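You operate a simulated robot arm through the tools that you are given. There is no shell and no other tool. Be economical: measure what you need, move in short steps, check, and stop when the job is done.

The job below is to be done with a simulated robot arm. You get a single attempt, and the scene is never put back.

Task
Label the tubes of blue and yellow water and stand them in the white rack.
Fine: each gets the label of its water's colour, pressed on at the label pad; use the four-hole tube rack; the other tubes stay unlabelled where they are. Set down upright: what you pick out.

Only the result counts: the job must be done as asked and must still hold three seconds after the hand-in. Knocking over, shifting, dropping, spilling or breaking anything else fails it.

Robot
A 6-joint arm with a two-finger parallel gripper on a trunk, on a base that drives. Base frame: it is fixed to the floor where the robot stands at the start and does not move with it; the origin is under the middle of the robot, x ahead of it, y to its left, z up. Units: m, degrees, N and s.
Its first joint turns from -166.0 to 166.0 degrees. Places, roughly: first hole from the left in the back row of the wh [0.8, -0.2, 0.9]; first hole from the left in the front row of the w [0.8, -0.3, 0.9]; second hole from the left in the back row of the w [0.9, -0.3, 0.9]; second hole from the left in the front row of the  [0.8, -0.3, 0.9]. Payload 3.91 kg.
Tool frame: the origin (TCP) lies between the finger pads and is the grasp point; the fingertips stand 0.03 m ahead of it; z points along the fingers, y is the line along which they close. Largest opening 0.11 m; finger width 0.02, thickness 0.01; the body of the gripper, 0.048 by 0.112 m, starts 0.055 m behind the TCP.
Orientation is told as [roll, pitch, yaw] about the base's x, y, z axes, in that order, counted from this pose: with the fingers straight down and closing along the base's y, the tool's x points along the base's -x, its y along +y and its z along -z.

Tools
- The arm moves only by the tool drive_tool. Its argument "deltas" is a list of rows, each a list of 6 numbers: the shift along the tool's x, y, z in units of 30 mm (1.0 is 30 mm), then the turn, a rotation vector about the tool's x, y, z in units of 8 degrees (1.0 is 8 degrees). In form: [[tx, ty, tz, rx, ry, rz], ...]. A call has 1 to 8 rows; each row shifts and turns the commanded pose from where the row before left it, along the tool's axes as they then stand. "grip" is the gripper command, from -1 (fully open) to 1 (shut), values between in proportion, set as the call begins (left out, the last holds). A call with a number of a shift or a turn outside -1 to 1 is refused whole. Rows are played at 5 a second. More than 0.05 m and 8.6 degrees between two rows, or a gripper value outside its range, and nothing of the call is played. Where a pose cannot be reached the arm comes as near as it can. A force on the tool above 40 N (or 10 N above the force at the start of the call, whichever is more), or a blocked arm, ends the call early, and 0.2 s more pass. The fingers move at their own pace (about 0.153 m/s each) and stop on an object; they squeeze with about 31 N. The grip force told is the motor's: it shows also when the fingers shut on nothing. Time passes only in rows, and 0.2 s behind the last, so rows that do not move let the fingers close. It gives the time, the measured TCP pose, the force on the tool (base axes), the opening and the grip force at its end, in the units of the frame above (readings bear some noise), with the torque about the TCP (base axes, N m) and any sound that the robot's microphone picked up.
- Cameras (640 x 400 px; columns grow to the right, rows downward): "scene" is now at [0.212, 0.2294, 1.3535]; the picture's right is [-0.05, -1.00, 0.00], its down [-0.71, 0.04, -0.70] and it looks along [0.70, -0.04, -0.71] (base axes); focal length 214 px, centre (320, 200). "wrist" rides on the gripper at [0.072, 0.017, -0.103] in the tool frame; the picture's right is [-0.23, 0.97, 0.00], its down [-0.76, -0.18, -0.62] and it looks along [-0.61, -0.14, 0.78] (tool axes); focal length 222 px, centre (320, 200).
- camera(camera): a new picture of that camera. The clock stands still meanwhile.
- roll_base(legs): drives the robot by 1 to 6 legs, each [ahead, turn to the left] in m and degrees, along the robot's own axes; the way and the turn of a leg run together, so that a leg with both is an arc; at most 1.5 m and 180 degrees a leg. The arm and the cameras ride along, it lands a little off, and it stops where it bumps. It gives what a move gives.
- head_to(pan, tilt): turns the head with the scene camera to pan (to the left, within 120 degrees either way) and tilt (down, from -29 to 69), counted from straight ahead of the robot. It gives what a move gives.
- probe_pixels(camera, pixels): for up to 12 pixels [column, row] of the newest picture of that camera ("zoom" is the newest enlarged one), the place [x, y, z] in the base frame of the surface seen there, good to about 0.002 m. The clock stands still meanwhile.
- zoom(camera, box): a new picture of the part [left, top, right, bottom] of that camera's present view, enlarged. The clock stands still meanwhile.
- close_job(): hands the job in; it is judged then, once.

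Keep the steps short. Do not move on a guess: measure, check each grasp and each placing, and mend mistakes. In all there are 80 turns and 60 pictures (those below and enlarged ones count). Leave the gripper open and the arm clear of the work at the hand-in unless told otherwise, and finish with a single line.

The tools are called after ">>>" by a JSON object that holds its "op" and its "data". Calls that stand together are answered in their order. drive_tool: Moves the arm, as the interface text tells. Its arguments: {"type":"object","properties":{"deltas":{"type":"array","items":{"type":"array","items":{"type":"number"}}},"grip":{"type":"number"}},"required":["deltas"]} The other tools are called the same way: roll_base (legs) drives the base; head_to (pan, tilt) turns the head that bears the scene camera; camera (camera) takes a picture; probe_pixels (camera, pixels) gives the place of the surface under pixels of a picture; zoom (camera, box) takes an enlarged picture of a part of a camera's view; close_job () hands the job in.

At the start:

```text
t: 0.0
position: [0.5982, -0.1812, 1.3024]
ee_rot: [0.1, 0.0, 0.0]
force: [0.7, 0.2, 0.0]
moment: [0.01, 0.0, 0.0]
grip_width: 0.1101
finger_force: 0.0
robot x, y, heading: [0.0023, 0.0007, 0.0]
head pan, tilt: [-3.1, 45.4]
```

scene: 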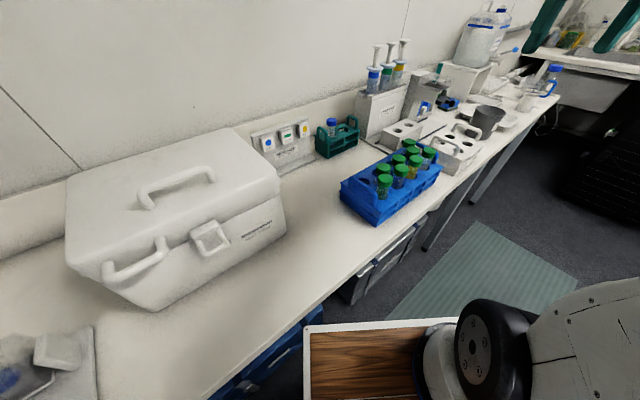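
wrist: 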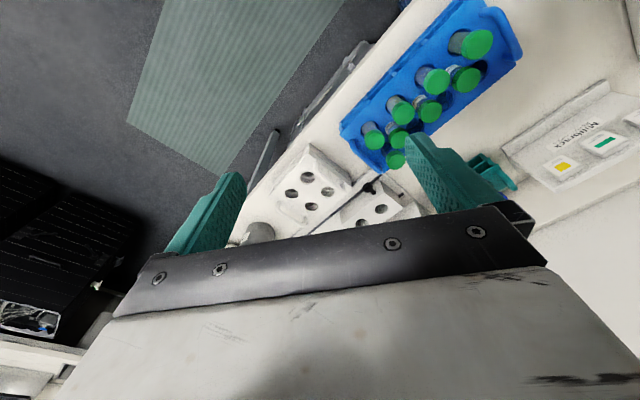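

I'll take enlarged looks at the rack of tubes and the label pad.

>>> {"op": "zoom", "data": {"camera": "scene", "box": [330, 90, 490, 230]}}

>>> {"op": "zoom", "data": {"camera": "scene", "box": [240, 100, 370, 190]}}

```text
2.86 times, centred on (410, 160) of scene
```

zoom: 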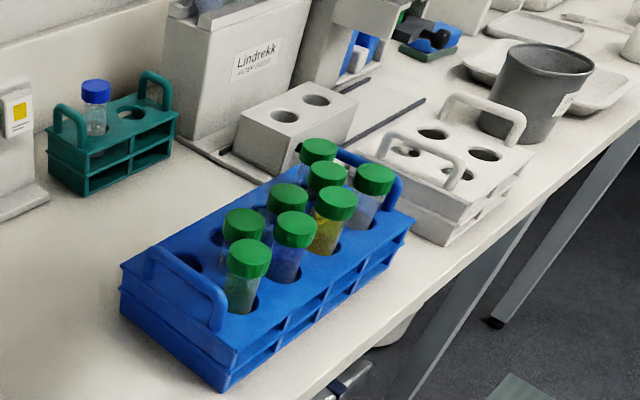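

```text
4.44 times, centred on (305, 145) of scene
```

zoom: 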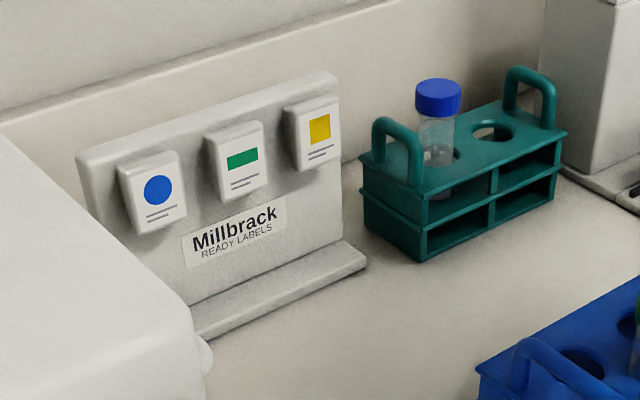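

Front-row tubes seem green?, blue, yellow, clear; the back ones are hidden. I'll measure caps, rack holes and label pads, and zoom tighter.

>>> {"op": "zoom", "data": {"camera": "scene", "box": [370, 130, 450, 205]}}

>>> {"op": "probe_pixels", "data": {"camera": "zoom", "pixels": [[140, 180], [290, 185]]}}

>>> {"op": "zoom", "data": {"camera": "wrist", "box": [260, 10, 540, 240]}}

```text
5.33 times, centred on (410, 168) of scene
```

zoom: 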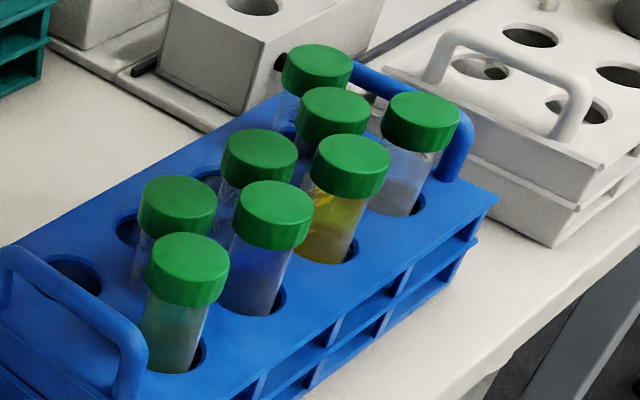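

```text
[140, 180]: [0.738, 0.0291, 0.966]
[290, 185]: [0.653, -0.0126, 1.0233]
```

```text
1.74 times, centred on (400, 125) of wrist
```

zoom: 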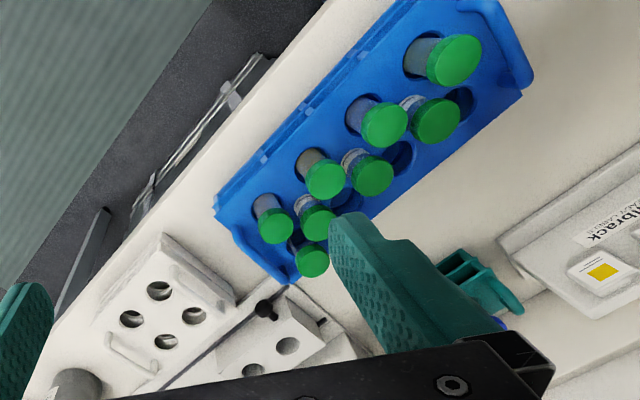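

I see eight green-capped tubes. I'll measure cap tops, rack holes and labels.

>>> {"op": "probe_pixels", "data": {"camera": "scene", "pixels": [[385, 179], [401, 168], [415.7, 159.6], [429, 151], [383, 166.5], [399, 158], [412.5, 149], [409.7, 141]]}}

>>> {"op": "zoom", "data": {"camera": "scene", "box": [425, 115, 505, 165]}}

```text
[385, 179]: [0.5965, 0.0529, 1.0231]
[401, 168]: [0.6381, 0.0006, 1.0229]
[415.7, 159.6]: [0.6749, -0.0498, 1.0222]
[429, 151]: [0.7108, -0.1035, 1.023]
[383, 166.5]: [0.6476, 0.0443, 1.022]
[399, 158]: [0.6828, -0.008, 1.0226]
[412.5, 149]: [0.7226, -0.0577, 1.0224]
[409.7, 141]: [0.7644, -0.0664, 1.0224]
```

```text
8.00 times, centred on (465, 140) of scene
```

zoom: 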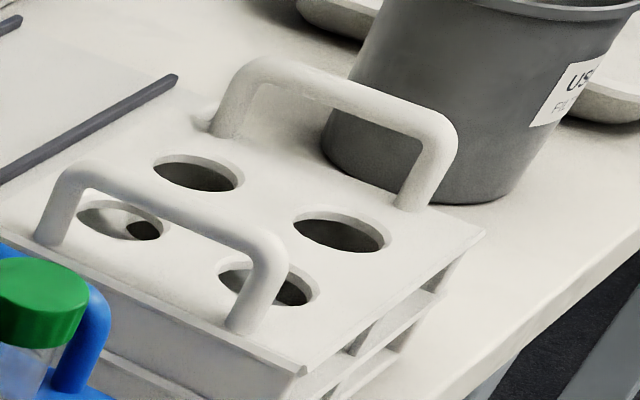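

Next, the rims of the white rack's holes, its top, handle tops and the bench.

>>> {"op": "probe_pixels", "data": {"camera": "zoom", "pixels": [[150, 168], [246, 182], [204, 152], [192, 195], [290, 225], [392, 243], [346, 202], [332, 255], [180, 100], [240, 170], [440, 320], [330, 80]]}}

>>> {"op": "probe_pixels", "data": {"camera": "zoom", "pixels": [[73, 210], [170, 236], [115, 196], [213, 272], [322, 290], [282, 251], [80, 165], [500, 270], [270, 218], [190, 225], [305, 365], [490, 230]]}}

>>> {"op": "zoom", "data": {"camera": "scene", "box": [245, 110, 325, 160]}}

>>> {"op": "probe_pixels", "data": {"camera": "zoom", "pixels": [[180, 280], [320, 230], [470, 170]]}}

```text
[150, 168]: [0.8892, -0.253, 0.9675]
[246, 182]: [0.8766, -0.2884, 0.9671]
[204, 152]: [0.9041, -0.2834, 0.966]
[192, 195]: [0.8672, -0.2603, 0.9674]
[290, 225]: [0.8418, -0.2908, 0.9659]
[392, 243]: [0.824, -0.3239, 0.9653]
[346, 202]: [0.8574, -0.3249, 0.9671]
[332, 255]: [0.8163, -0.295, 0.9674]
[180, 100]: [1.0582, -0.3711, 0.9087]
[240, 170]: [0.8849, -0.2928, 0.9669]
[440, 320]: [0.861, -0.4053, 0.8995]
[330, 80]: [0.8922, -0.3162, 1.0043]
```

```text
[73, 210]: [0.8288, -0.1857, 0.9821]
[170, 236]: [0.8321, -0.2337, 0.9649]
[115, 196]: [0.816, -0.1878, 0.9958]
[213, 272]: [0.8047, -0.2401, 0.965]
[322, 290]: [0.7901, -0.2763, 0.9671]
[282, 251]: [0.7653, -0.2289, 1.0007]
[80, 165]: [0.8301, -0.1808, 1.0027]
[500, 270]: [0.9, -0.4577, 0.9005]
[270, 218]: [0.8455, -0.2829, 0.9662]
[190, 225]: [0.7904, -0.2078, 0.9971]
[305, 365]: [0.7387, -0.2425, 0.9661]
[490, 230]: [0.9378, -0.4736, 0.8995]
```

```text
8.00 times, centred on (285, 135) of scene
```

zoom: 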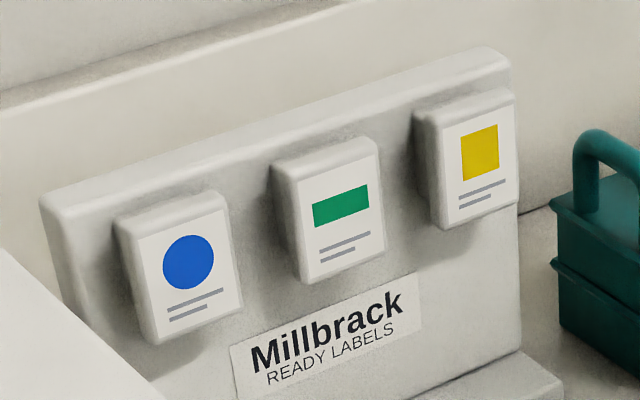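

```text
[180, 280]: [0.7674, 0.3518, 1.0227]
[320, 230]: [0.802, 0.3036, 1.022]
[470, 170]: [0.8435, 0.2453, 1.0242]
```

The white rack's holes centre near (0.845,-0.22), (0.883,-0.27), (0.797,-0.258) and (0.835,-0.309), and the label pads face along (-0.81,-0.59). I'll turn the tool 36° to match, and lower the wrist camera in front of the blue rack to see every tube's water.

>>> {"op": "drive_tool", "data": {"deltas": [[0.76, 0.68, 0.6, 0, 0, 0], [0.76, 0.68, 0.6, 0, 0, 0], [0.76, 0.68, 0.6, 0, 0, 0], [0, 0, 0.8, 0, 0, -0.9], [0, 0, 0.8, 0, 0, -0.9], [0, 0, 0.8, 0, 0, -0.9], [0, 0, 0.8, 0, 0, -0.9], [0, 0, 0.8, 0, 0, -0.9]], "grip": -1}}

>>> {"op": "camera", "data": {"camera": "wrist"}}

```text
t: 1.8
position: [0.5305, -0.1191, 1.1279]
ee_rot: [0.0, 0.1, 36.1]
force: [-0.6, 0.1, -0.2]
moment: [0.0, 0.03, 0.02]
grip_width: 0.1098
finger_force: 0.1
robot x, y, heading: [0.0017, 0.0019, -0.2]
head pan, tilt: [-3.1, 45.4]
```

```text
51 pictures are left
```

wrist: 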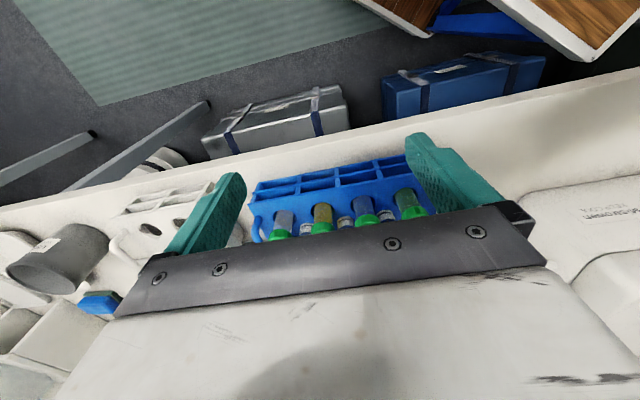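

The wrist picture is upside-down; front row (from right) reads green, blue, yellow, pale. Enlarging it.

>>> {"op": "zoom", "data": {"camera": "wrist", "box": [240, 170, 440, 260]}}

```text
3.20 times, centred on (340, 215) of wrist
```

zoom: 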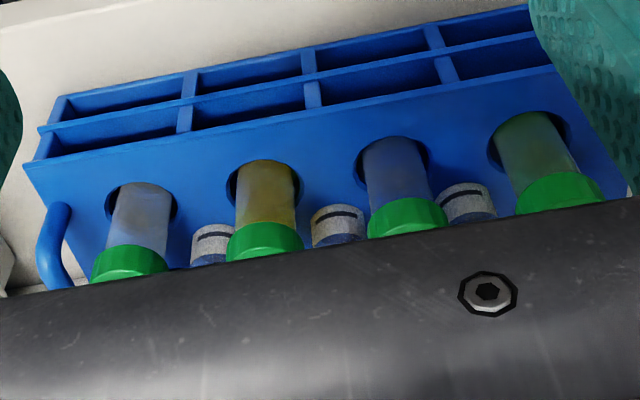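

The second row shows whitish bands I can't identify yet. I'll tilt the tool 24° so the wrist camera looks more level.

>>> {"op": "drive_tool", "data": {"deltas": [[0, 0, 0, 0, -1, 0], [0, 0, 0, 0, -1, 0], [0, 0, 0, 0, -1, 0]]}}

>>> {"op": "zoom", "data": {"camera": "wrist", "box": [220, 90, 460, 240]}}

```text
t: 2.6
position: [0.5303, -0.1202, 1.1287]
ee_rot: [-0.1, -24.1, 36.2]
force: [0.3, 0.6, 0.7]
moment: [0.01, 0.0, 0.06]
grip_width: 0.1098
finger_force: 0.1
robot x, y, heading: [-0.002, 0.0003, -0.2]
head pan, tilt: [-3.1, 45.4]
```

```text
2.67 times, centred on (340, 165) of wrist
```

zoom: 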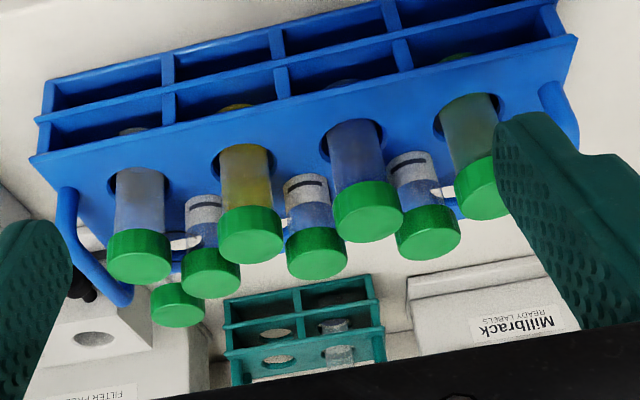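

Better. Zooming tightly on the second-row tubes.

>>> {"op": "zoom", "data": {"camera": "wrist", "box": [260, 130, 420, 220]}}

>>> {"op": "head_to", "data": {"pan": 0, "tilt": 45}}

```text
4.00 times, centred on (340, 175) of wrist
```

zoom: 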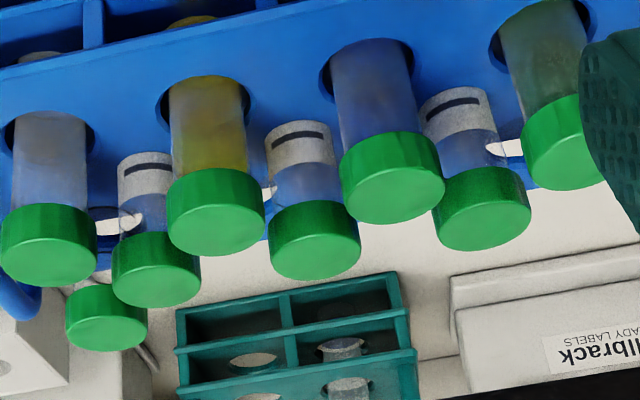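

```text
t: 3.2
position: [0.5304, -0.1206, 1.1277]
ee_rot: [0.1, -24.0, 36.0]
force: [1.0, -0.5, 0.3]
moment: [-0.01, 0.0, 0.01]
grip_width: 0.1098
finger_force: 0.0
robot x, y, heading: [0.001, 0.0011, 0.0]
head pan, tilt: [0.0, 45.0]
```

E, F, G look empty with a printed band; D is pale; H is still hidden. I'll zoom in on H with the scene camera.

>>> {"op": "zoom", "data": {"camera": "scene", "box": [365, 120, 425, 180]}}

```text
6.67 times, centred on (395, 150) of scene
```

zoom: 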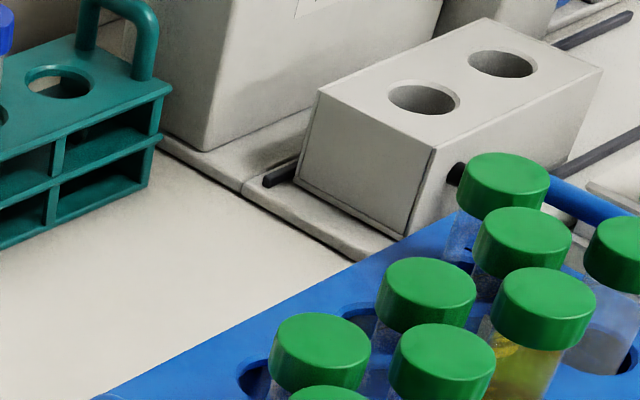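

H looks empty like its row. So: B (blue) and C (yellow) are the targets. Now the label pads' shape and tube B/C's dimensions.

>>> {"op": "zoom", "data": {"camera": "scene", "box": [235, 110, 315, 160]}}

>>> {"op": "probe_pixels", "data": {"camera": "zoom", "pixels": [[320, 100], [320, 150], [320, 200], [320, 250], [320, 300], [320, 350]]}}

```text
8.00 times, centred on (275, 135) of scene
```

zoom: 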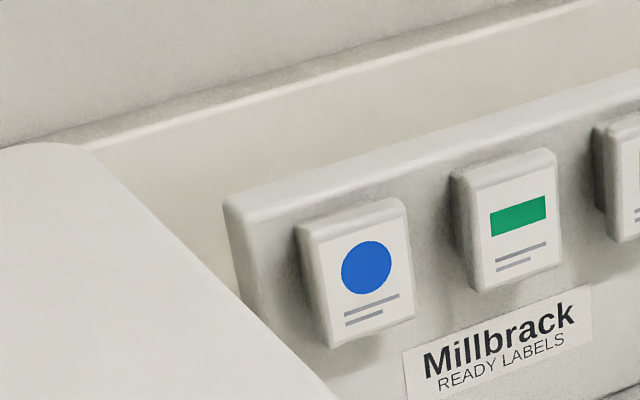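

```text
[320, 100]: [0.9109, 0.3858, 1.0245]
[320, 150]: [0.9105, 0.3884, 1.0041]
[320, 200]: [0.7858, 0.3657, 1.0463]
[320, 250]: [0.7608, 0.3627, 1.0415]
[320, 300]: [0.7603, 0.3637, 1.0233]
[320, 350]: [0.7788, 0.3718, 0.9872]
```

The white case stands near the blue pad; measuring the case edge, cards and board.

>>> {"op": "probe_pixels", "data": {"camera": "zoom", "pixels": [[366, 225], [366, 270], [368, 320], [322, 270], [405, 270], [350, 210], [290, 200], [50, 200], [150, 260], [220, 310], [280, 375], [80, 160]]}}

>>> {"op": "camera", "data": {"camera": "scene"}}

```text
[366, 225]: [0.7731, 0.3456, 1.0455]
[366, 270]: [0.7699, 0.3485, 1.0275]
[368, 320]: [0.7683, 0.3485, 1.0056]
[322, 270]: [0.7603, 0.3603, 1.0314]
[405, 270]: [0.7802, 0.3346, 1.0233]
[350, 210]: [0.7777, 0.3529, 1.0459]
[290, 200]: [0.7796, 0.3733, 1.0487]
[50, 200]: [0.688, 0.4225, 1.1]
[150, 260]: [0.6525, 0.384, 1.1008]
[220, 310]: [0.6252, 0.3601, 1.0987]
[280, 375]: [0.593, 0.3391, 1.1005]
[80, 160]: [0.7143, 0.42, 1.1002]
```

```text
45 pictures are left
```

scene: 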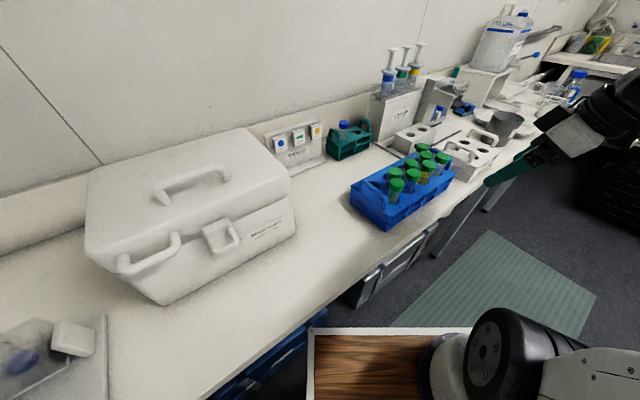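

Cards are near vertical: z 1.004–1.046, blue centre (0.769,0.348). Now precise cap centres for B and C.

>>> {"op": "zoom", "data": {"camera": "scene", "box": [385, 145, 445, 195]}}

```text
8.00 times, centred on (415, 170) of scene
```

zoom: 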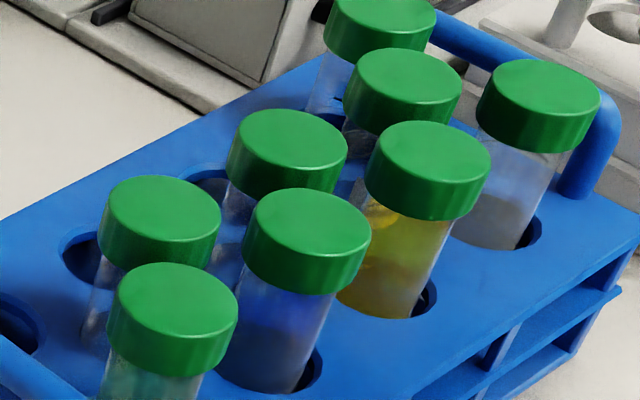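

>>> {"op": "probe_pixels", "data": {"camera": "zoom", "pixels": [[255, 217], [364, 238], [322, 193], [297, 261], [374, 152], [484, 171], [437, 124], [422, 198], [310, 227], [430, 162]]}}

>>> {"op": "probe_pixels", "data": {"camera": "zoom", "pixels": [[300, 280], [290, 350], [400, 205], [390, 270], [300, 300], [420, 320]]}}

```text
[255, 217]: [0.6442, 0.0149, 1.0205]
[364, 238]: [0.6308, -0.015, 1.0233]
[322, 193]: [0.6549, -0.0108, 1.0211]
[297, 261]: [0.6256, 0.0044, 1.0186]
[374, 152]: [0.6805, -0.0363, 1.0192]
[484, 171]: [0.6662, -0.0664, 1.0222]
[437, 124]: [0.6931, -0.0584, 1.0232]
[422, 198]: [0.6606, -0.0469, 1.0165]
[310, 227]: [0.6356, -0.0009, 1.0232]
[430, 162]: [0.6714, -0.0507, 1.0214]
```

```text
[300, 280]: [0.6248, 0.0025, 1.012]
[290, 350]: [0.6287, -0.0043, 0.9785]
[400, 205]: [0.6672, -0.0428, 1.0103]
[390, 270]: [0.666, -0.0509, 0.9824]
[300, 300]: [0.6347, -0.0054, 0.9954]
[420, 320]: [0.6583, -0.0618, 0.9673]
```

B cap centre (0.639,-0.001), C (0.675,-0.052), cap ⌀≈0.033, top 1.023. I'll straighten the tool and go above B with the gripper half-closed.

>>> {"op": "drive_tool", "data": {"deltas": [[0, 0, 0, 0, 1, 0], [0, 0, 0, 0, 1, 0], [0, 0, 0, 0, 1, 0], [-1, 0.2, 0, 0, 0, 0], [-1, 0.2, 0, 0, 0, 0], [-1, 0.2, 0, 0, 0, 0], [-1, 0.2, 0, 0, 0, 0], [-1, 0.2, 0, 0, 0, 0]], "grip": 0}}

```text
t: 5.0
position: [0.6341, -0.0077, 1.1299]
ee_rot: [0.0, -0.1, 35.9]
force: [0.0, -0.4, 0.6]
moment: [-0.01, -0.01, 0.0]
grip_width: 0.0553
finger_force: 0.1
robot x, y, heading: [-0.001, -0.002, 0.1]
head pan, tilt: [0.0, 45.0]
```

Correcting the last 8 mm and descending halfway, then checking.

>>> {"op": "drive_tool", "data": {"deltas": [[-0.27, 0.08, 0, 0, 0, 0], [0, 0, 1, 0, 0, 0], [0, 0, 0.9, 0, 0, 0]]}}

>>> {"op": "zoom", "data": {"camera": "wrist", "box": [200, 100, 440, 250]}}

>>> {"op": "zoom", "data": {"camera": "scene", "box": [350, 120, 450, 200]}}

```text
t: 5.8
position: [0.6396, -0.0004, 1.0708]
ee_rot: [0.1, -0.1, 35.9]
force: [0.0, -1.0, 1.5]
moment: [-0.05, 0.01, 0.01]
grip_width: 0.055
finger_force: 0.0
robot x, y, heading: [0.001, -0.0024, 0.0]
head pan, tilt: [0.0, 45.0]
```

```text
2.67 times, centred on (320, 175) of wrist
```

zoom: 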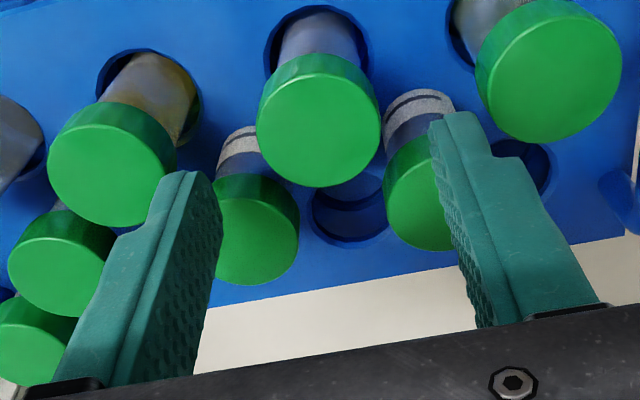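

```text
5.00 times, centred on (400, 160) of scene
```

zoom: 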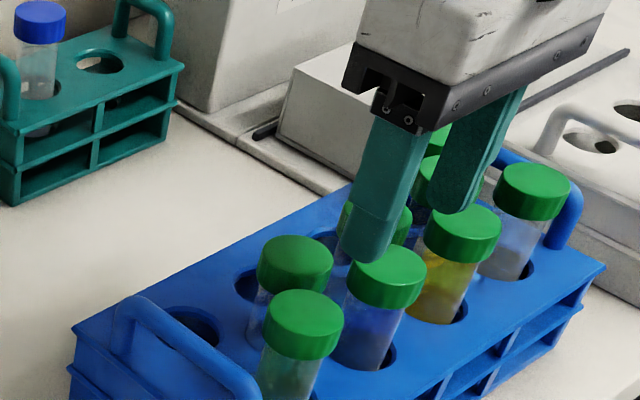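

The expected cap position in the wrist view differs a few pixels; I'll check by probing the cap in the wrist view.

>>> {"op": "zoom", "data": {"camera": "wrist", "box": [280, 110, 360, 160]}}

>>> {"op": "probe_pixels", "data": {"camera": "zoom", "pixels": [[320, 60], [320, 280], [320, 160], [160, 150], [470, 150], [320, 220]]}}

```text
8.00 times, centred on (320, 135) of wrist
```

zoom: 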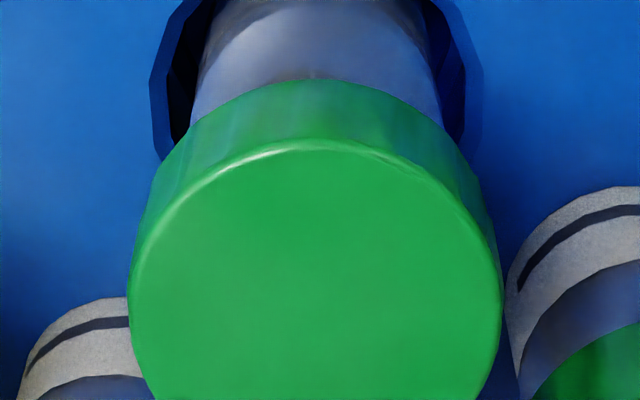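

```text
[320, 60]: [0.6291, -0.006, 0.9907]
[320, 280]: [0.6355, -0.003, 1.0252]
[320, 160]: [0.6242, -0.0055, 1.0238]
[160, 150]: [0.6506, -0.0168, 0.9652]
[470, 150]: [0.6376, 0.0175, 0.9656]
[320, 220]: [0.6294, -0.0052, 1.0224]
```

Cap centre agrees within ~3 mm; I'll trim that and descend to grasp height (tip 13 mm above the rack), then close.

>>> {"op": "drive_tool", "data": {"deltas": [[0.07, 0, 0.7, 0, 0, 0], [0, 0, 0.7, 0, 0, 0], [0, 0, 0.65, 0, 0, 0]]}}

>>> {"op": "drive_tool", "data": {"deltas": [[0, 0, 0, 0, 0, 0], [0, 0, 0, 0, 0, 0], [0, 0, 0, 0, 0, 0]], "grip": 1}}

>>> {"op": "zoom", "data": {"camera": "scene", "box": [350, 120, 450, 200]}}

```text
t: 6.6
position: [0.637, -0.002, 1.0103]
ee_rot: [0.0, -0.1, 36.0]
force: [-0.5, 0.0, -0.5]
moment: [-0.02, 0.02, -0.02]
grip_width: 0.0548
finger_force: 0.1
robot x, y, heading: [0.0016, -0.0028, 0.1]
head pan, tilt: [0.0, 45.0]
```

```text
t: 7.4
position: [0.6371, -0.0029, 1.0101]
ee_rot: [0.1, 0.0, 35.9]
force: [0.3, -0.5, 0.1]
moment: [-0.02, -0.04, 0.0]
grip_width: 0.0337
finger_force: 30.7
robot x, y, heading: [0.0018, 0.0009, 0.1]
head pan, tilt: [0.0, 45.0]
```

```text
5.00 times, centred on (400, 160) of scene
```

zoom: 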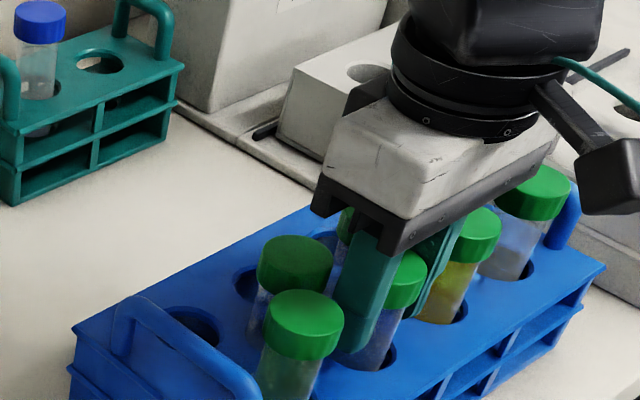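

B is held (33.7 mm, 31 N). Lifting straight up 150 mm.

>>> {"op": "drive_tool", "data": {"deltas": [[0, 0, -0.6, 0, 0, 0], [0, 0, -0.8, 0, 0, 0], [0, 0, -0.9, 0, 0, 0], [0, 0, -0.9, 0, 0, 0], [0, 0, -0.9, 0, 0, 0], [0, 0, -0.9, 0, 0, 0]]}}

>>> {"op": "zoom", "data": {"camera": "scene", "box": [340, 70, 480, 200]}}

```text
t: 8.8
position: [0.6376, -0.0013, 1.1597]
ee_rot: [0.0, 0.0, 36.0]
force: [0.8, -0.5, -1.4]
moment: [0.03, 0.01, 0.0]
grip_width: 0.0336
finger_force: 31.3
robot x, y, heading: [-0.001, -0.0006, 0.0]
head pan, tilt: [0.0, 45.0]
```

```text
3.08 times, centred on (410, 135) of scene
```

zoom: 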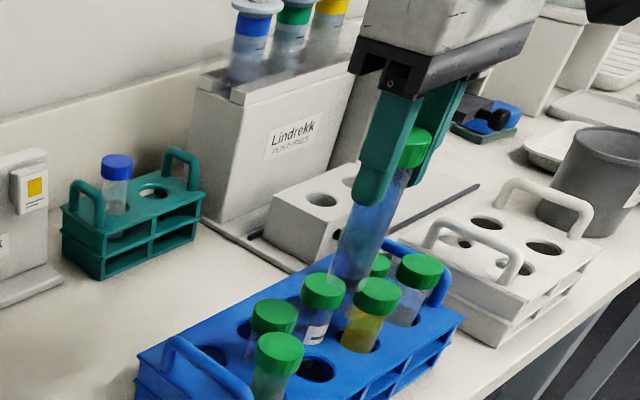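

B is blue and out of its hole. Probing the tube's axis and bottom.

>>> {"op": "probe_pixels", "data": {"camera": "zoom", "pixels": [[350, 275], [365, 225], [378, 205], [412, 132], [340, 260], [372, 268]]}}

```text
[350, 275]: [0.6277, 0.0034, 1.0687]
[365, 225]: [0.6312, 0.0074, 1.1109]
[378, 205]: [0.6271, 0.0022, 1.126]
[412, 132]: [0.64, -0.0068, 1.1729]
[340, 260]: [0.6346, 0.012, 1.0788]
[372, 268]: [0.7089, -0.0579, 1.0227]
```

Tube bottom is 1.067 — clear of everything around. Moving to a standoff ~50 mm in front of the blue pad, staying away from the case.

>>> {"op": "drive_tool", "data": {"deltas": [[-1, 0.85, 0, 0, 0, 0], [-1, 0.85, 0, 0, 0, 0], [-1, 0.85, 0, 0, 0, 0], [-1, 0.85, 0, 0, 0, 0], [-1, 0.85, 0, 0, 0, 0], [-1, 0.85, 0, 0, 0, 0], [-1, 0.85, 0, 0, 0, 0], [-1, 0.85, 0, 0, 0, 0]]}}

>>> {"op": "camera", "data": {"camera": "scene"}}

```text
t: 10.6
position: [0.7115, 0.3025, 1.1611]
ee_rot: [-0.1, 0.0, 36.1]
force: [0.0, 0.1, -0.1]
moment: [0.02, -0.01, 0.02]
grip_width: 0.0341
finger_force: 30.9
robot x, y, heading: [-0.0031, -0.0003, 0.1]
head pan, tilt: [0.0, 45.0]
```

```text
38 pictures are left
```

scene: 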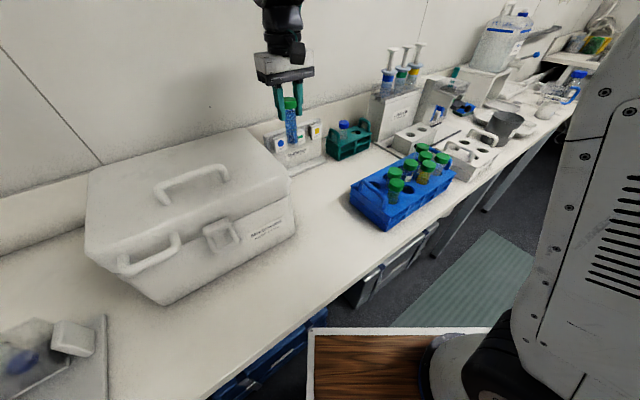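

Clear. Lowering to press height (TCP ≈1.062) and aligning with the blue pad.

>>> {"op": "drive_tool", "data": {"deltas": [[0, 0.1, 0.8, 0, 0, 0], [0, 0, 0.9, 0, 0, 0], [0, 0, 0.8, 0, 0, 0], [0, 0, 0.8, 0, 0, 0]]}}

>>> {"op": "zoom", "data": {"camera": "scene", "box": [245, 80, 345, 170]}}

>>> {"op": "zoom", "data": {"camera": "wrist", "box": [200, 100, 440, 250]}}

```text
t: 11.6
position: [0.7094, 0.3074, 1.0605]
ee_rot: [0.0, 0.0, 36.1]
force: [0.3, -1.4, -1.5]
moment: [0.01, 0.01, -0.02]
grip_width: 0.0337
finger_force: 30.8
robot x, y, heading: [0.0009, -0.0004, -0.3]
head pan, tilt: [0.0, 45.0]
```

```text
4.44 times, centred on (295, 125) of scene
```

zoom: 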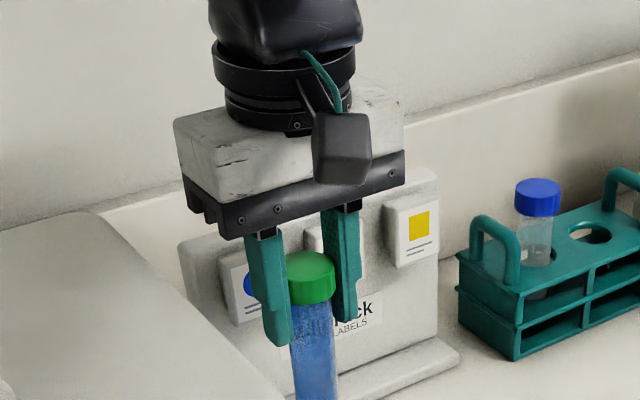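

```text
2.67 times, centred on (320, 175) of wrist
```

zoom: 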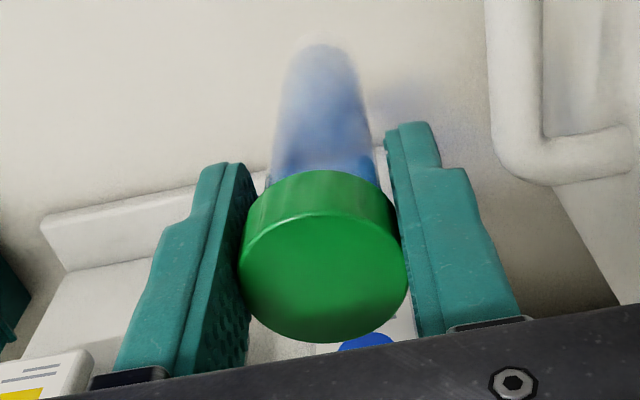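

Aligned with the blue pad; the gap is ~58 mm. Approaching 50 mm.

>>> {"op": "drive_tool", "data": {"deltas": [[-0.6, 0, 0, 0, 0, 0], [-0.6, 0, 0, 0, 0, 0], [-0.47, 0, 0, 0, 0, 0]]}}

>>> {"op": "zoom", "data": {"camera": "scene", "box": [255, 90, 335, 150]}}

```text
t: 12.4
position: [0.7508, 0.3358, 1.061]
ee_rot: [0.1, 0.0, 35.9]
force: [-0.6, -0.2, 0.2]
moment: [0.02, -0.03, -0.01]
grip_width: 0.0337
finger_force: 31.3
robot x, y, heading: [-0.001, 0.0009, 0.1]
head pan, tilt: [0.0, 45.0]
```

```text
6.67 times, centred on (295, 120) of scene
```

zoom: 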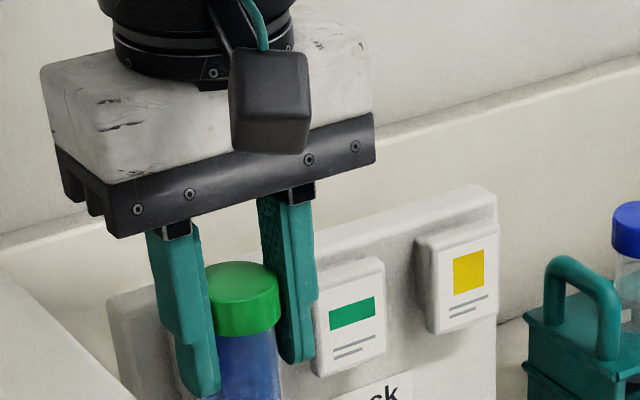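

About 7 mm left. Pressing on in 1.5 mm steps.

>>> {"op": "drive_tool", "data": {"deltas": [[-0.06, 0, 0, 0, 0, 0], [-0.05, 0, 0, 0, 0, 0], [-0.05, 0, 0, 0, 0, 0], [-0.05, 0, 0, 0, 0, 0]]}}

```text
t: 13.4
position: [0.7558, 0.3409, 1.0606]
ee_rot: [0.0, 0.0, 35.9]
force: [-1.1, 0.2, -0.6]
moment: [-0.05, 0.01, 0.01]
grip_width: 0.0336
finger_force: 30.7
robot x, y, heading: [-0.0028, -0.0016, 0.0]
head pan, tilt: [0.0, 45.0]
```

>>> {"op": "drive_tool", "data": {"deltas": [[-0.05, 0, 0, 0, 0, 0], [-0.05, 0, 0, 0, 0, 0]]}}

```text
t: 14.0
position: [0.7599, 0.342, 1.061]
ee_rot: [0.0, 0.0, 36.0]
force: [-1.7, -0.4, -0.7]
moment: [0.0, 0.0, -0.01]
grip_width: 0.0337
finger_force: 31.0
robot x, y, heading: [-0.0035, -0.002, -0.1]
head pan, tilt: [0.0, 45.0]
```

Slight force building, not clear contact yet. Two more small steps.

>>> {"op": "drive_tool", "data": {"deltas": [[-0.05, 0, 0, 0, 0, 0], [-0.05, 0, 0, 0, 0, 0]]}}

>>> {"op": "zoom", "data": {"camera": "scene", "box": [255, 90, 335, 150]}}

```text
t: 14.6
position: [0.7608, 0.3429, 1.0611]
ee_rot: [0.0, 0.0, 36.0]
force: [-2.8, -1.0, -0.1]
moment: [0.0, 0.02, 0.05]
grip_width: 0.0337
finger_force: 31.2
robot x, y, heading: [0.0027, -0.0018, -0.0]
head pan, tilt: [0.0, 45.0]
```

```text
6.67 times, centred on (295, 120) of scene
```

zoom: 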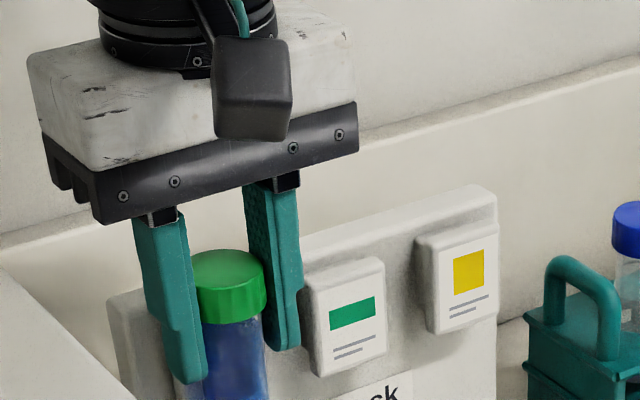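

Contact force ≈3 N along the pad normal. One firmer step.

>>> {"op": "drive_tool", "data": {"deltas": [[-0.07, 0, 0, 0, 0, 0], [-0.07, 0, 0, 0, 0, 0], [0, 0, 0, 0, 0, 0], [0, 0, 0, 0, 0, 0]]}}

```text
t: 15.6
position: [0.7642, 0.3447, 1.061]
ee_rot: [0.0, 0.2, 36.1]
force: [-11.7, -10.0, -0.6]
moment: [-0.26, 0.3, -0.05]
grip_width: 0.0337
finger_force: 31.2
robot x, y, heading: [-0.0026, 0.0026, -0.3]
head pan, tilt: [0.0, 45.0]
```

Pressed at ~15 N. Backing off and looking.

>>> {"op": "drive_tool", "data": {"deltas": [[0.3, 0, 0, 0, 0, 0], [0.8, 0, 0, 0, 0, 0], [0.9, 0, 0, 0, 0, 0], [0.5, 0, -0.9, 0, 0, 0], [0, 0, -0.9, 0, 0, 0], [0, 0, -0.9, 0, 0, 0], [0, 0, -0.7, 0, 0, 0]]}}

>>> {"op": "zoom", "data": {"camera": "scene", "box": [245, 70, 345, 160]}}

```text
t: 17.2
position: [0.7044, 0.3015, 1.1618]
ee_rot: [0.0, 0.0, 36.0]
force: [0.2, 0.9, -0.9]
moment: [0.01, 0.0, 0.0]
grip_width: 0.0339
finger_force: 31.1
robot x, y, heading: [-0.0003, -0.0016, -0.1]
head pan, tilt: [0.0, 45.0]
```

```text
4.44 times, centred on (295, 115) of scene
```

zoom: 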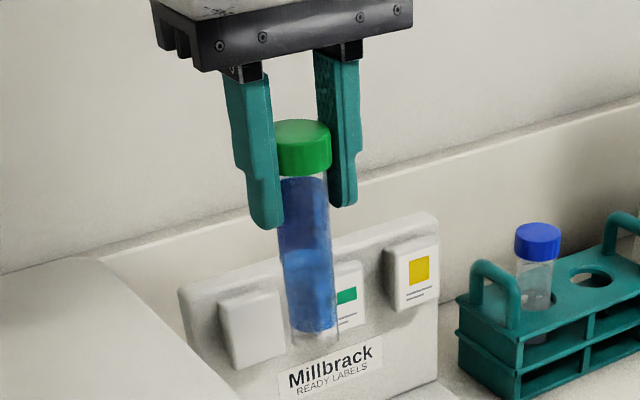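

The blue label is gone from its pad, so it transferred to the tube. Next I retrace toward the blue rack (clear path) and measure obstacles near the white rack.

>>> {"op": "drive_tool", "data": {"deltas": [[0.7, -1, 0, 0, 0, 0], [0.7, -1, 0, 0, 0, 0], [0.7, -1, 0, 0, 0, 0], [0.7, -1, 0, 0, 0, 0], [0.7, -1, 0, 0, 0, 0], [0.7, -1, 0, 0, 0, 0], [0.7, -1, 0, 0, 0, 0]]}}

>>> {"op": "zoom", "data": {"camera": "scene", "box": [360, 30, 520, 190]}}

```text
t: 18.8
position: [0.7062, 0.0449, 1.1623]
ee_rot: [0.0, 0.0, 36.0]
force: [0.8, 0.5, -0.8]
moment: [-0.01, 0.01, 0.03]
grip_width: 0.0338
finger_force: 31.1
robot x, y, heading: [0.0036, -0.0005, 0.2]
head pan, tilt: [0.0, 45.0]
```

```text
2.50 times, centred on (440, 110) of scene
```

zoom: 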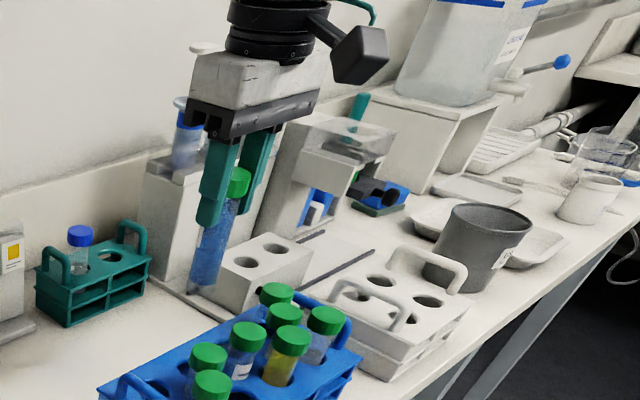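

>>> {"op": "probe_pixels", "data": {"camera": "zoom", "pixels": [[165, 178], [285, 205], [310, 180], [350, 150], [270, 240], [300, 260], [390, 130], [400, 190], [485, 215], [430, 210], [240, 265], [330, 195]]}}

>>> {"op": "zoom", "data": {"camera": "scene", "box": [430, 115, 490, 165]}}

```text
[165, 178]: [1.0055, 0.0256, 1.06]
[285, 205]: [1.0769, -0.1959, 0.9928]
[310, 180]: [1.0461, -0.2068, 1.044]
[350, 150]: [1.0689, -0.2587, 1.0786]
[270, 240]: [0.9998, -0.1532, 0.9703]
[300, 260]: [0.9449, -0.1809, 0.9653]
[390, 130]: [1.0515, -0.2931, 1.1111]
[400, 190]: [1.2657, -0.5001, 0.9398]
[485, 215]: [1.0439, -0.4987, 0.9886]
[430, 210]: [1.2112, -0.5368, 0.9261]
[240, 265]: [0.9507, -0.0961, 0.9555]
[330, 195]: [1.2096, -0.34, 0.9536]
```

```text
8.00 times, centred on (460, 140) of scene
```

zoom: 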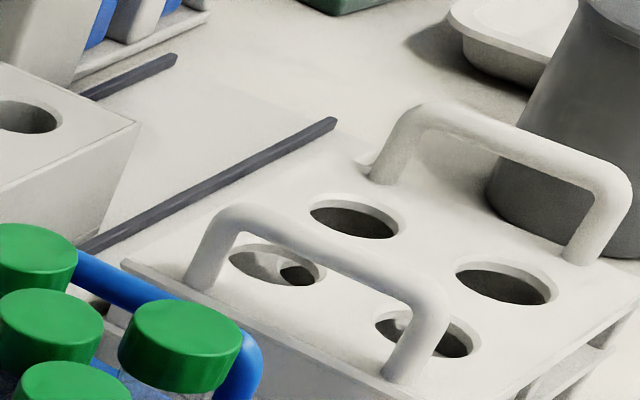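

>>> {"op": "probe_pixels", "data": {"camera": "zoom", "pixels": [[307, 210], [403, 230], [358, 195], [345, 243], [452, 268], [560, 294], [515, 256], [492, 307], [227, 256], [329, 274], [373, 322], [483, 348]]}}

```text
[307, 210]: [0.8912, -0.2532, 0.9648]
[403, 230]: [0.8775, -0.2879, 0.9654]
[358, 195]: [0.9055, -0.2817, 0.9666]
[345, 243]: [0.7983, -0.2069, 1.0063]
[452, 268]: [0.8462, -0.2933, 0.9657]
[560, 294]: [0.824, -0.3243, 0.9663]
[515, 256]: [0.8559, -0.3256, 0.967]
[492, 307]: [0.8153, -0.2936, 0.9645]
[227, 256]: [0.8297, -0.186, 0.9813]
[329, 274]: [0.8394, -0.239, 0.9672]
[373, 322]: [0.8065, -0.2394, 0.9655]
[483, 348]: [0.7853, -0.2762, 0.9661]
```

Holes confirmed: far-left hole ≈(0.885,-0.271), near hole ≈(0.796,-0.258). The handles sit in line with the present finger direction, so I turn the tool by 88° to place with fingers along the other axis.

>>> {"op": "drive_tool", "data": {"deltas": [[0, 0, 0, 0, 0, 1], [0, 0, 0, 0, 0, 1], [0, 0, 0, 0, 0, 1], [0, 0, 0, 0, 0, 1], [0, 0, 0, 0, 0, 1], [0, 0, 0, 0, 0, 1], [0, 0, 0, 0, 0, 1], [0, 0, 0, 0, 0, 1]]}}

>>> {"op": "drive_tool", "data": {"deltas": [[0, 0, 0, 0, 0, 1], [0, 0, 0, 0, 0, 1], [0, 0, 0, 0, 0, 1]]}}

```text
t: 20.6
position: [0.7076, 0.0454, 1.1631]
ee_rot: [0.0, 0.0, -28.1]
force: [0.7, -0.4, 0.3]
moment: [-0.02, -0.02, -0.01]
grip_width: 0.0337
finger_force: 31.5
robot x, y, heading: [0.002, 0.0019, -0.1]
head pan, tilt: [0.0, 45.0]
```

```text
t: 21.4
position: [0.708, 0.0461, 1.1626]
ee_rot: [0.0, -0.1, -52.1]
force: [0.2, 0.0, -0.2]
moment: [0.03, 0.01, 0.01]
grip_width: 0.0338
finger_force: 31.0
robot x, y, heading: [-0.0007, -0.0041, -0.1]
head pan, tilt: [0.0, 45.0]
```

Moving over the white rack in two hops.

>>> {"op": "drive_tool", "data": {"deltas": [[-1, -0.155, 0, 0, 0, 0], [-1, -0.155, 0, 0, 0, 0], [-1, -0.155, 0, 0, 0, 0], [-1, -0.155, 0, 0, 0, 0], [-1, -0.155, 0, 0, 0, 0], [-1, -0.155, 0, 0, 0, 0], [-1, -0.155, 0, 0, 0, 0], [-1, -0.155, 0, 0, 0, 0]]}}

>>> {"op": "drive_tool", "data": {"deltas": [[-1, -0.155, 0, 0, 0, 0], [-1, -0.155, 0, 0, 0, 0], [-1, -0.155, 0, 0, 0, 0], [-0.96, -0.155, 0, 0, 0, 0]]}}

>>> {"op": "zoom", "data": {"camera": "scene", "box": [400, 70, 520, 170]}}

>>> {"op": "zoom", "data": {"camera": "wrist", "box": [200, 60, 440, 210]}}

```text
t: 23.2
position: [0.8255, -0.1677, 1.1637]
ee_rot: [-0.1, -0.1, -52.1]
force: [0.1, 0.9, -0.1]
moment: [0.03, -0.03, -0.02]
grip_width: 0.0339
finger_force: 30.6
robot x, y, heading: [-0.0003, -0.0025, 0.1]
head pan, tilt: [0.0, 45.0]
```

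```text
t: 24.2
position: [0.8841, -0.2721, 1.1633]
ee_rot: [0.0, -0.2, -52.0]
force: [-0.4, -0.5, -0.3]
moment: [-0.05, -0.02, -0.04]
grip_width: 0.0337
finger_force: 31.1
robot x, y, heading: [0.0023, -0.0004, 0.1]
head pan, tilt: [0.0, 45.0]
```

```text
4.00 times, centred on (460, 120) of scene
```

zoom: 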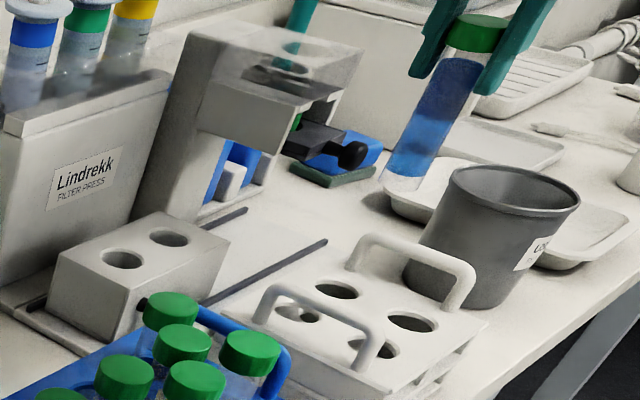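

```text
2.67 times, centred on (320, 135) of wrist
```

zoom: 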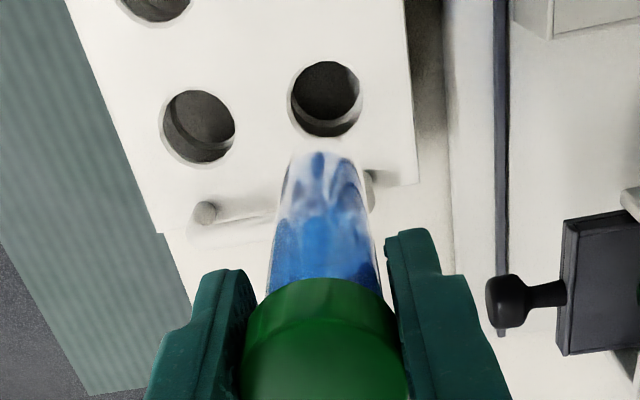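

The wrist view shows the tube directly over the far-left hole (off by ~2.5 mm); trimming, and lowering until the tube bottom is just above the rack.

>>> {"op": "drive_tool", "data": {"deltas": [[0, 0.08, 0.7, 0, 0, 0], [0, 0, 0.8, 0, 0, 0], [0, 0, 0.8, 0, 0, 0], [0, 0, 0.7, 0, 0, 0]]}}

>>> {"op": "zoom", "data": {"camera": "wrist", "box": [220, 60, 420, 185]}}

>>> {"op": "zoom", "data": {"camera": "scene", "box": [420, 90, 500, 160]}}

```text
t: 25.2
position: [0.8857, -0.2702, 1.0726]
ee_rot: [0.0, 0.0, -52.0]
force: [0.2, -0.1, -0.1]
moment: [0.01, -0.03, 0.01]
grip_width: 0.0337
finger_force: 31.3
robot x, y, heading: [0.0019, 0.0004, -0.1]
head pan, tilt: [0.0, 45.0]
```

```text
3.20 times, centred on (320, 122) of wrist
```

zoom: 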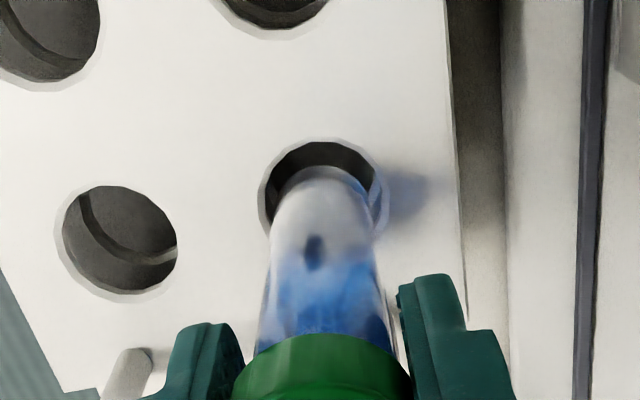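

```text
5.71 times, centred on (460, 125) of scene
```

zoom: 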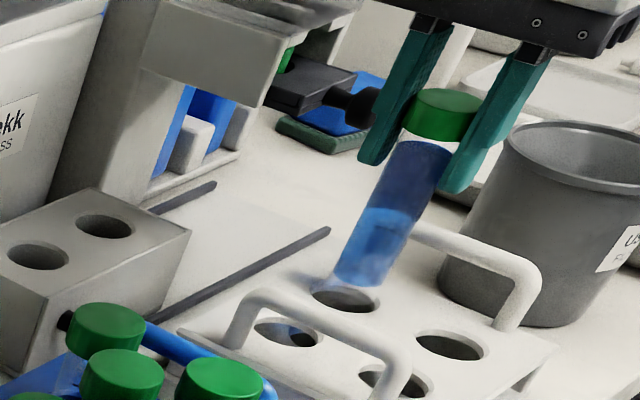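

Centred within the hole. Lowering into it in steps.

>>> {"op": "drive_tool", "data": {"deltas": [[0, 0, 0.5, 0, 0, 0], [0, 0, 0.5, 0, 0, 0], [0, 0, 0.5, 0, 0, 0], [0, 0, 0.3, 0, 0, 0]]}}

```text
t: 26.2
position: [0.8868, -0.2698, 1.0203]
ee_rot: [-0.1, 0.0, -52.1]
force: [-0.2, 0.5, -0.7]
moment: [0.0, -0.05, -0.01]
grip_width: 0.0334
finger_force: 31.3
robot x, y, heading: [0.0014, 0.0008, -0.1]
head pan, tilt: [0.0, 45.0]
```

>>> {"op": "drive_tool", "data": {"deltas": [[0, 0, 0.1, 0, 0, 0], [0, 0, 0.1, 0, 0, 0], [0, 0, 0.1, 0, 0, 0]]}}

```text
t: 27.0
position: [0.8857, -0.2703, 1.0095]
ee_rot: [0.0, 0.1, -52.0]
force: [0.1, -0.2, -1.1]
moment: [0.01, -0.03, -0.02]
grip_width: 0.0336
finger_force: 30.7
robot x, y, heading: [-0.0003, 0.0004, -0.0]
head pan, tilt: [0.0, 45.0]
```

>>> {"op": "drive_tool", "data": {"deltas": [[0, 0, 0.05, 0, 0, 0], [0, 0, 0.05, 0, 0, 0]]}}

>>> {"op": "zoom", "data": {"camera": "scene", "box": [420, 90, 500, 160]}}

```text
t: 27.6
position: [0.8852, -0.2714, 1.0094]
ee_rot: [0.1, -0.2, -51.9]
force: [-1.1, 1.2, 21.8]
moment: [0.11, 0.13, 0.02]
grip_width: 0.0336
finger_force: 30.6
robot x, y, heading: [0.003, -0.0005, -0.2]
head pan, tilt: [0.0, 45.0]
```

```text
5.71 times, centred on (460, 125) of scene
```

zoom: 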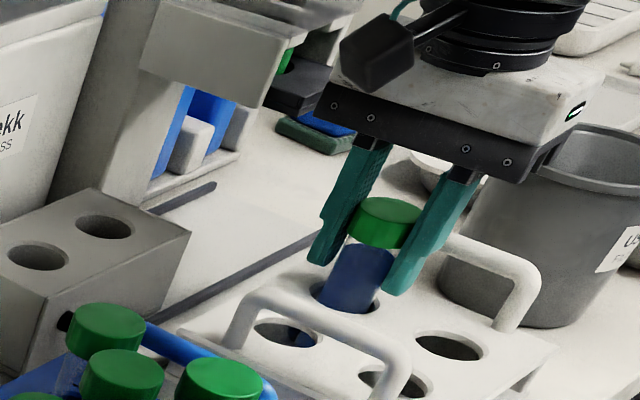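

The tube stands on the bottom (22 N up). Relieving 2 mm of command and opening to 55 mm, then rising.

>>> {"op": "drive_tool", "data": {"deltas": [[0, 0, -0.06, 0, 0, 0]]}}

>>> {"op": "drive_tool", "data": {"deltas": [[0, 0, 0, 0, 0, 0], [0, 0, 0, 0, 0, 0], [0, 0, -0.5, 0, 0, 0], [0, 0, -1, 0, 0, 0], [0, 0, -1, 0, 0, 0], [0, 0, -1, 0, 0, 0], [0, 0, -1, 0, 0, 0]], "grip": 0}}

>>> {"op": "zoom", "data": {"camera": "scene", "box": [420, 80, 500, 160]}}

```text
t: 28.0
position: [0.8868, -0.2715, 1.0085]
ee_rot: [0.0, -0.1, -52.0]
force: [3.7, -0.8, 15.9]
moment: [-0.18, -0.32, 0.02]
grip_width: 0.0334
finger_force: 30.7
robot x, y, heading: [0.0015, 0.0022, 0.1]
head pan, tilt: [0.0, 45.0]
```

```text
t: 29.6
position: [0.8868, -0.2706, 1.1442]
ee_rot: [0.0, 0.0, -52.1]
force: [0.0, 0.5, -0.6]
moment: [-0.02, 0.01, -0.01]
grip_width: 0.0549
finger_force: 0.0
robot x, y, heading: [0.0048, 0.0044, -0.2]
head pan, tilt: [0.0, 45.0]
```

```text
5.00 times, centred on (460, 120) of scene
```

zoom: 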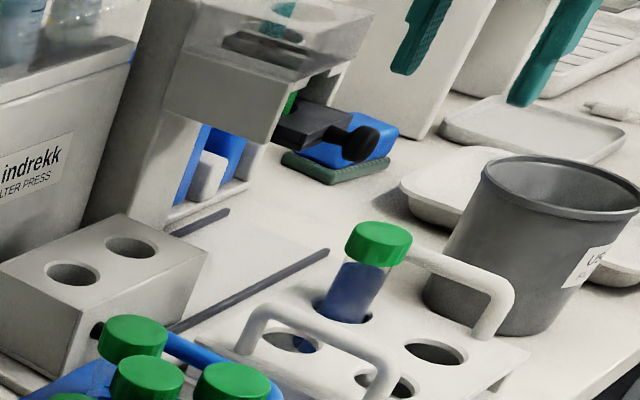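

B stands in the rack. Going back to tube C at (0.675,-0.052), turning the tool back.

>>> {"op": "drive_tool", "data": {"deltas": [[1, -0.11, 0, 0, 0, 0], [1, -0.11, 0, 0, 0, 0], [1, -0.11, 0, 0, 0, 0], [1, -0.11, 0, 0, 0, 0], [1, -0.11, 0, 0, 0, 0], [1, -0.11, 0, 0, 0, 0], [1, -0.11, 0, 0, 0, 0], [1, -0.11, 0, 0, 0, 0]]}}

>>> {"op": "drive_tool", "data": {"deltas": [[1, -0.11, 0, 0, 0, 0], [1, -0.11, 0, 0, 0, 0], [0, 0, 0, 0, 0, -1], [0, 0, 0, 0, 0, -1], [0, 0, 0, 0, 0, -1], [0, 0, 0, 0, 0, -1], [0, 0, 0, 0, 0, -1], [0, 0, 0, 0, 0, -1]]}}

>>> {"op": "drive_tool", "data": {"deltas": [[0, 0, 0, 0, 0, -1], [0, 0, 0, 0, 0, -1], [0, 0, 0, 0, 0, -1], [0, 0, 0, 0, 0, -1], [0, 0, 0, 0, 0, -1]]}}

```text
t: 31.4
position: [0.7174, -0.0982, 1.1432]
ee_rot: [-0.1, 0.0, -52.0]
force: [0.6, -0.2, 0.1]
moment: [0.01, 0.03, 0.01]
grip_width: 0.0551
finger_force: 0.1
robot x, y, heading: [0.0006, -0.003, -0.2]
head pan, tilt: [0.0, 45.0]
```

```text
t: 33.2
position: [0.6755, -0.0549, 1.1436]
ee_rot: [0.0, 0.0, -3.9]
force: [0.4, -0.4, 0.3]
moment: [-0.02, -0.02, 0.0]
grip_width: 0.055
finger_force: 0.0
robot x, y, heading: [-0.0013, 0.0036, 0.1]
head pan, tilt: [0.0, 45.0]
```

```text
t: 34.4
position: [0.6763, -0.0545, 1.1425]
ee_rot: [-0.1, 0.1, 36.1]
force: [-0.1, 0.0, -0.2]
moment: [0.0, -0.06, -0.02]
grip_width: 0.0551
finger_force: 0.1
robot x, y, heading: [0.003, -0.0005, -0.0]
head pan, tilt: [0.0, 45.0]
```

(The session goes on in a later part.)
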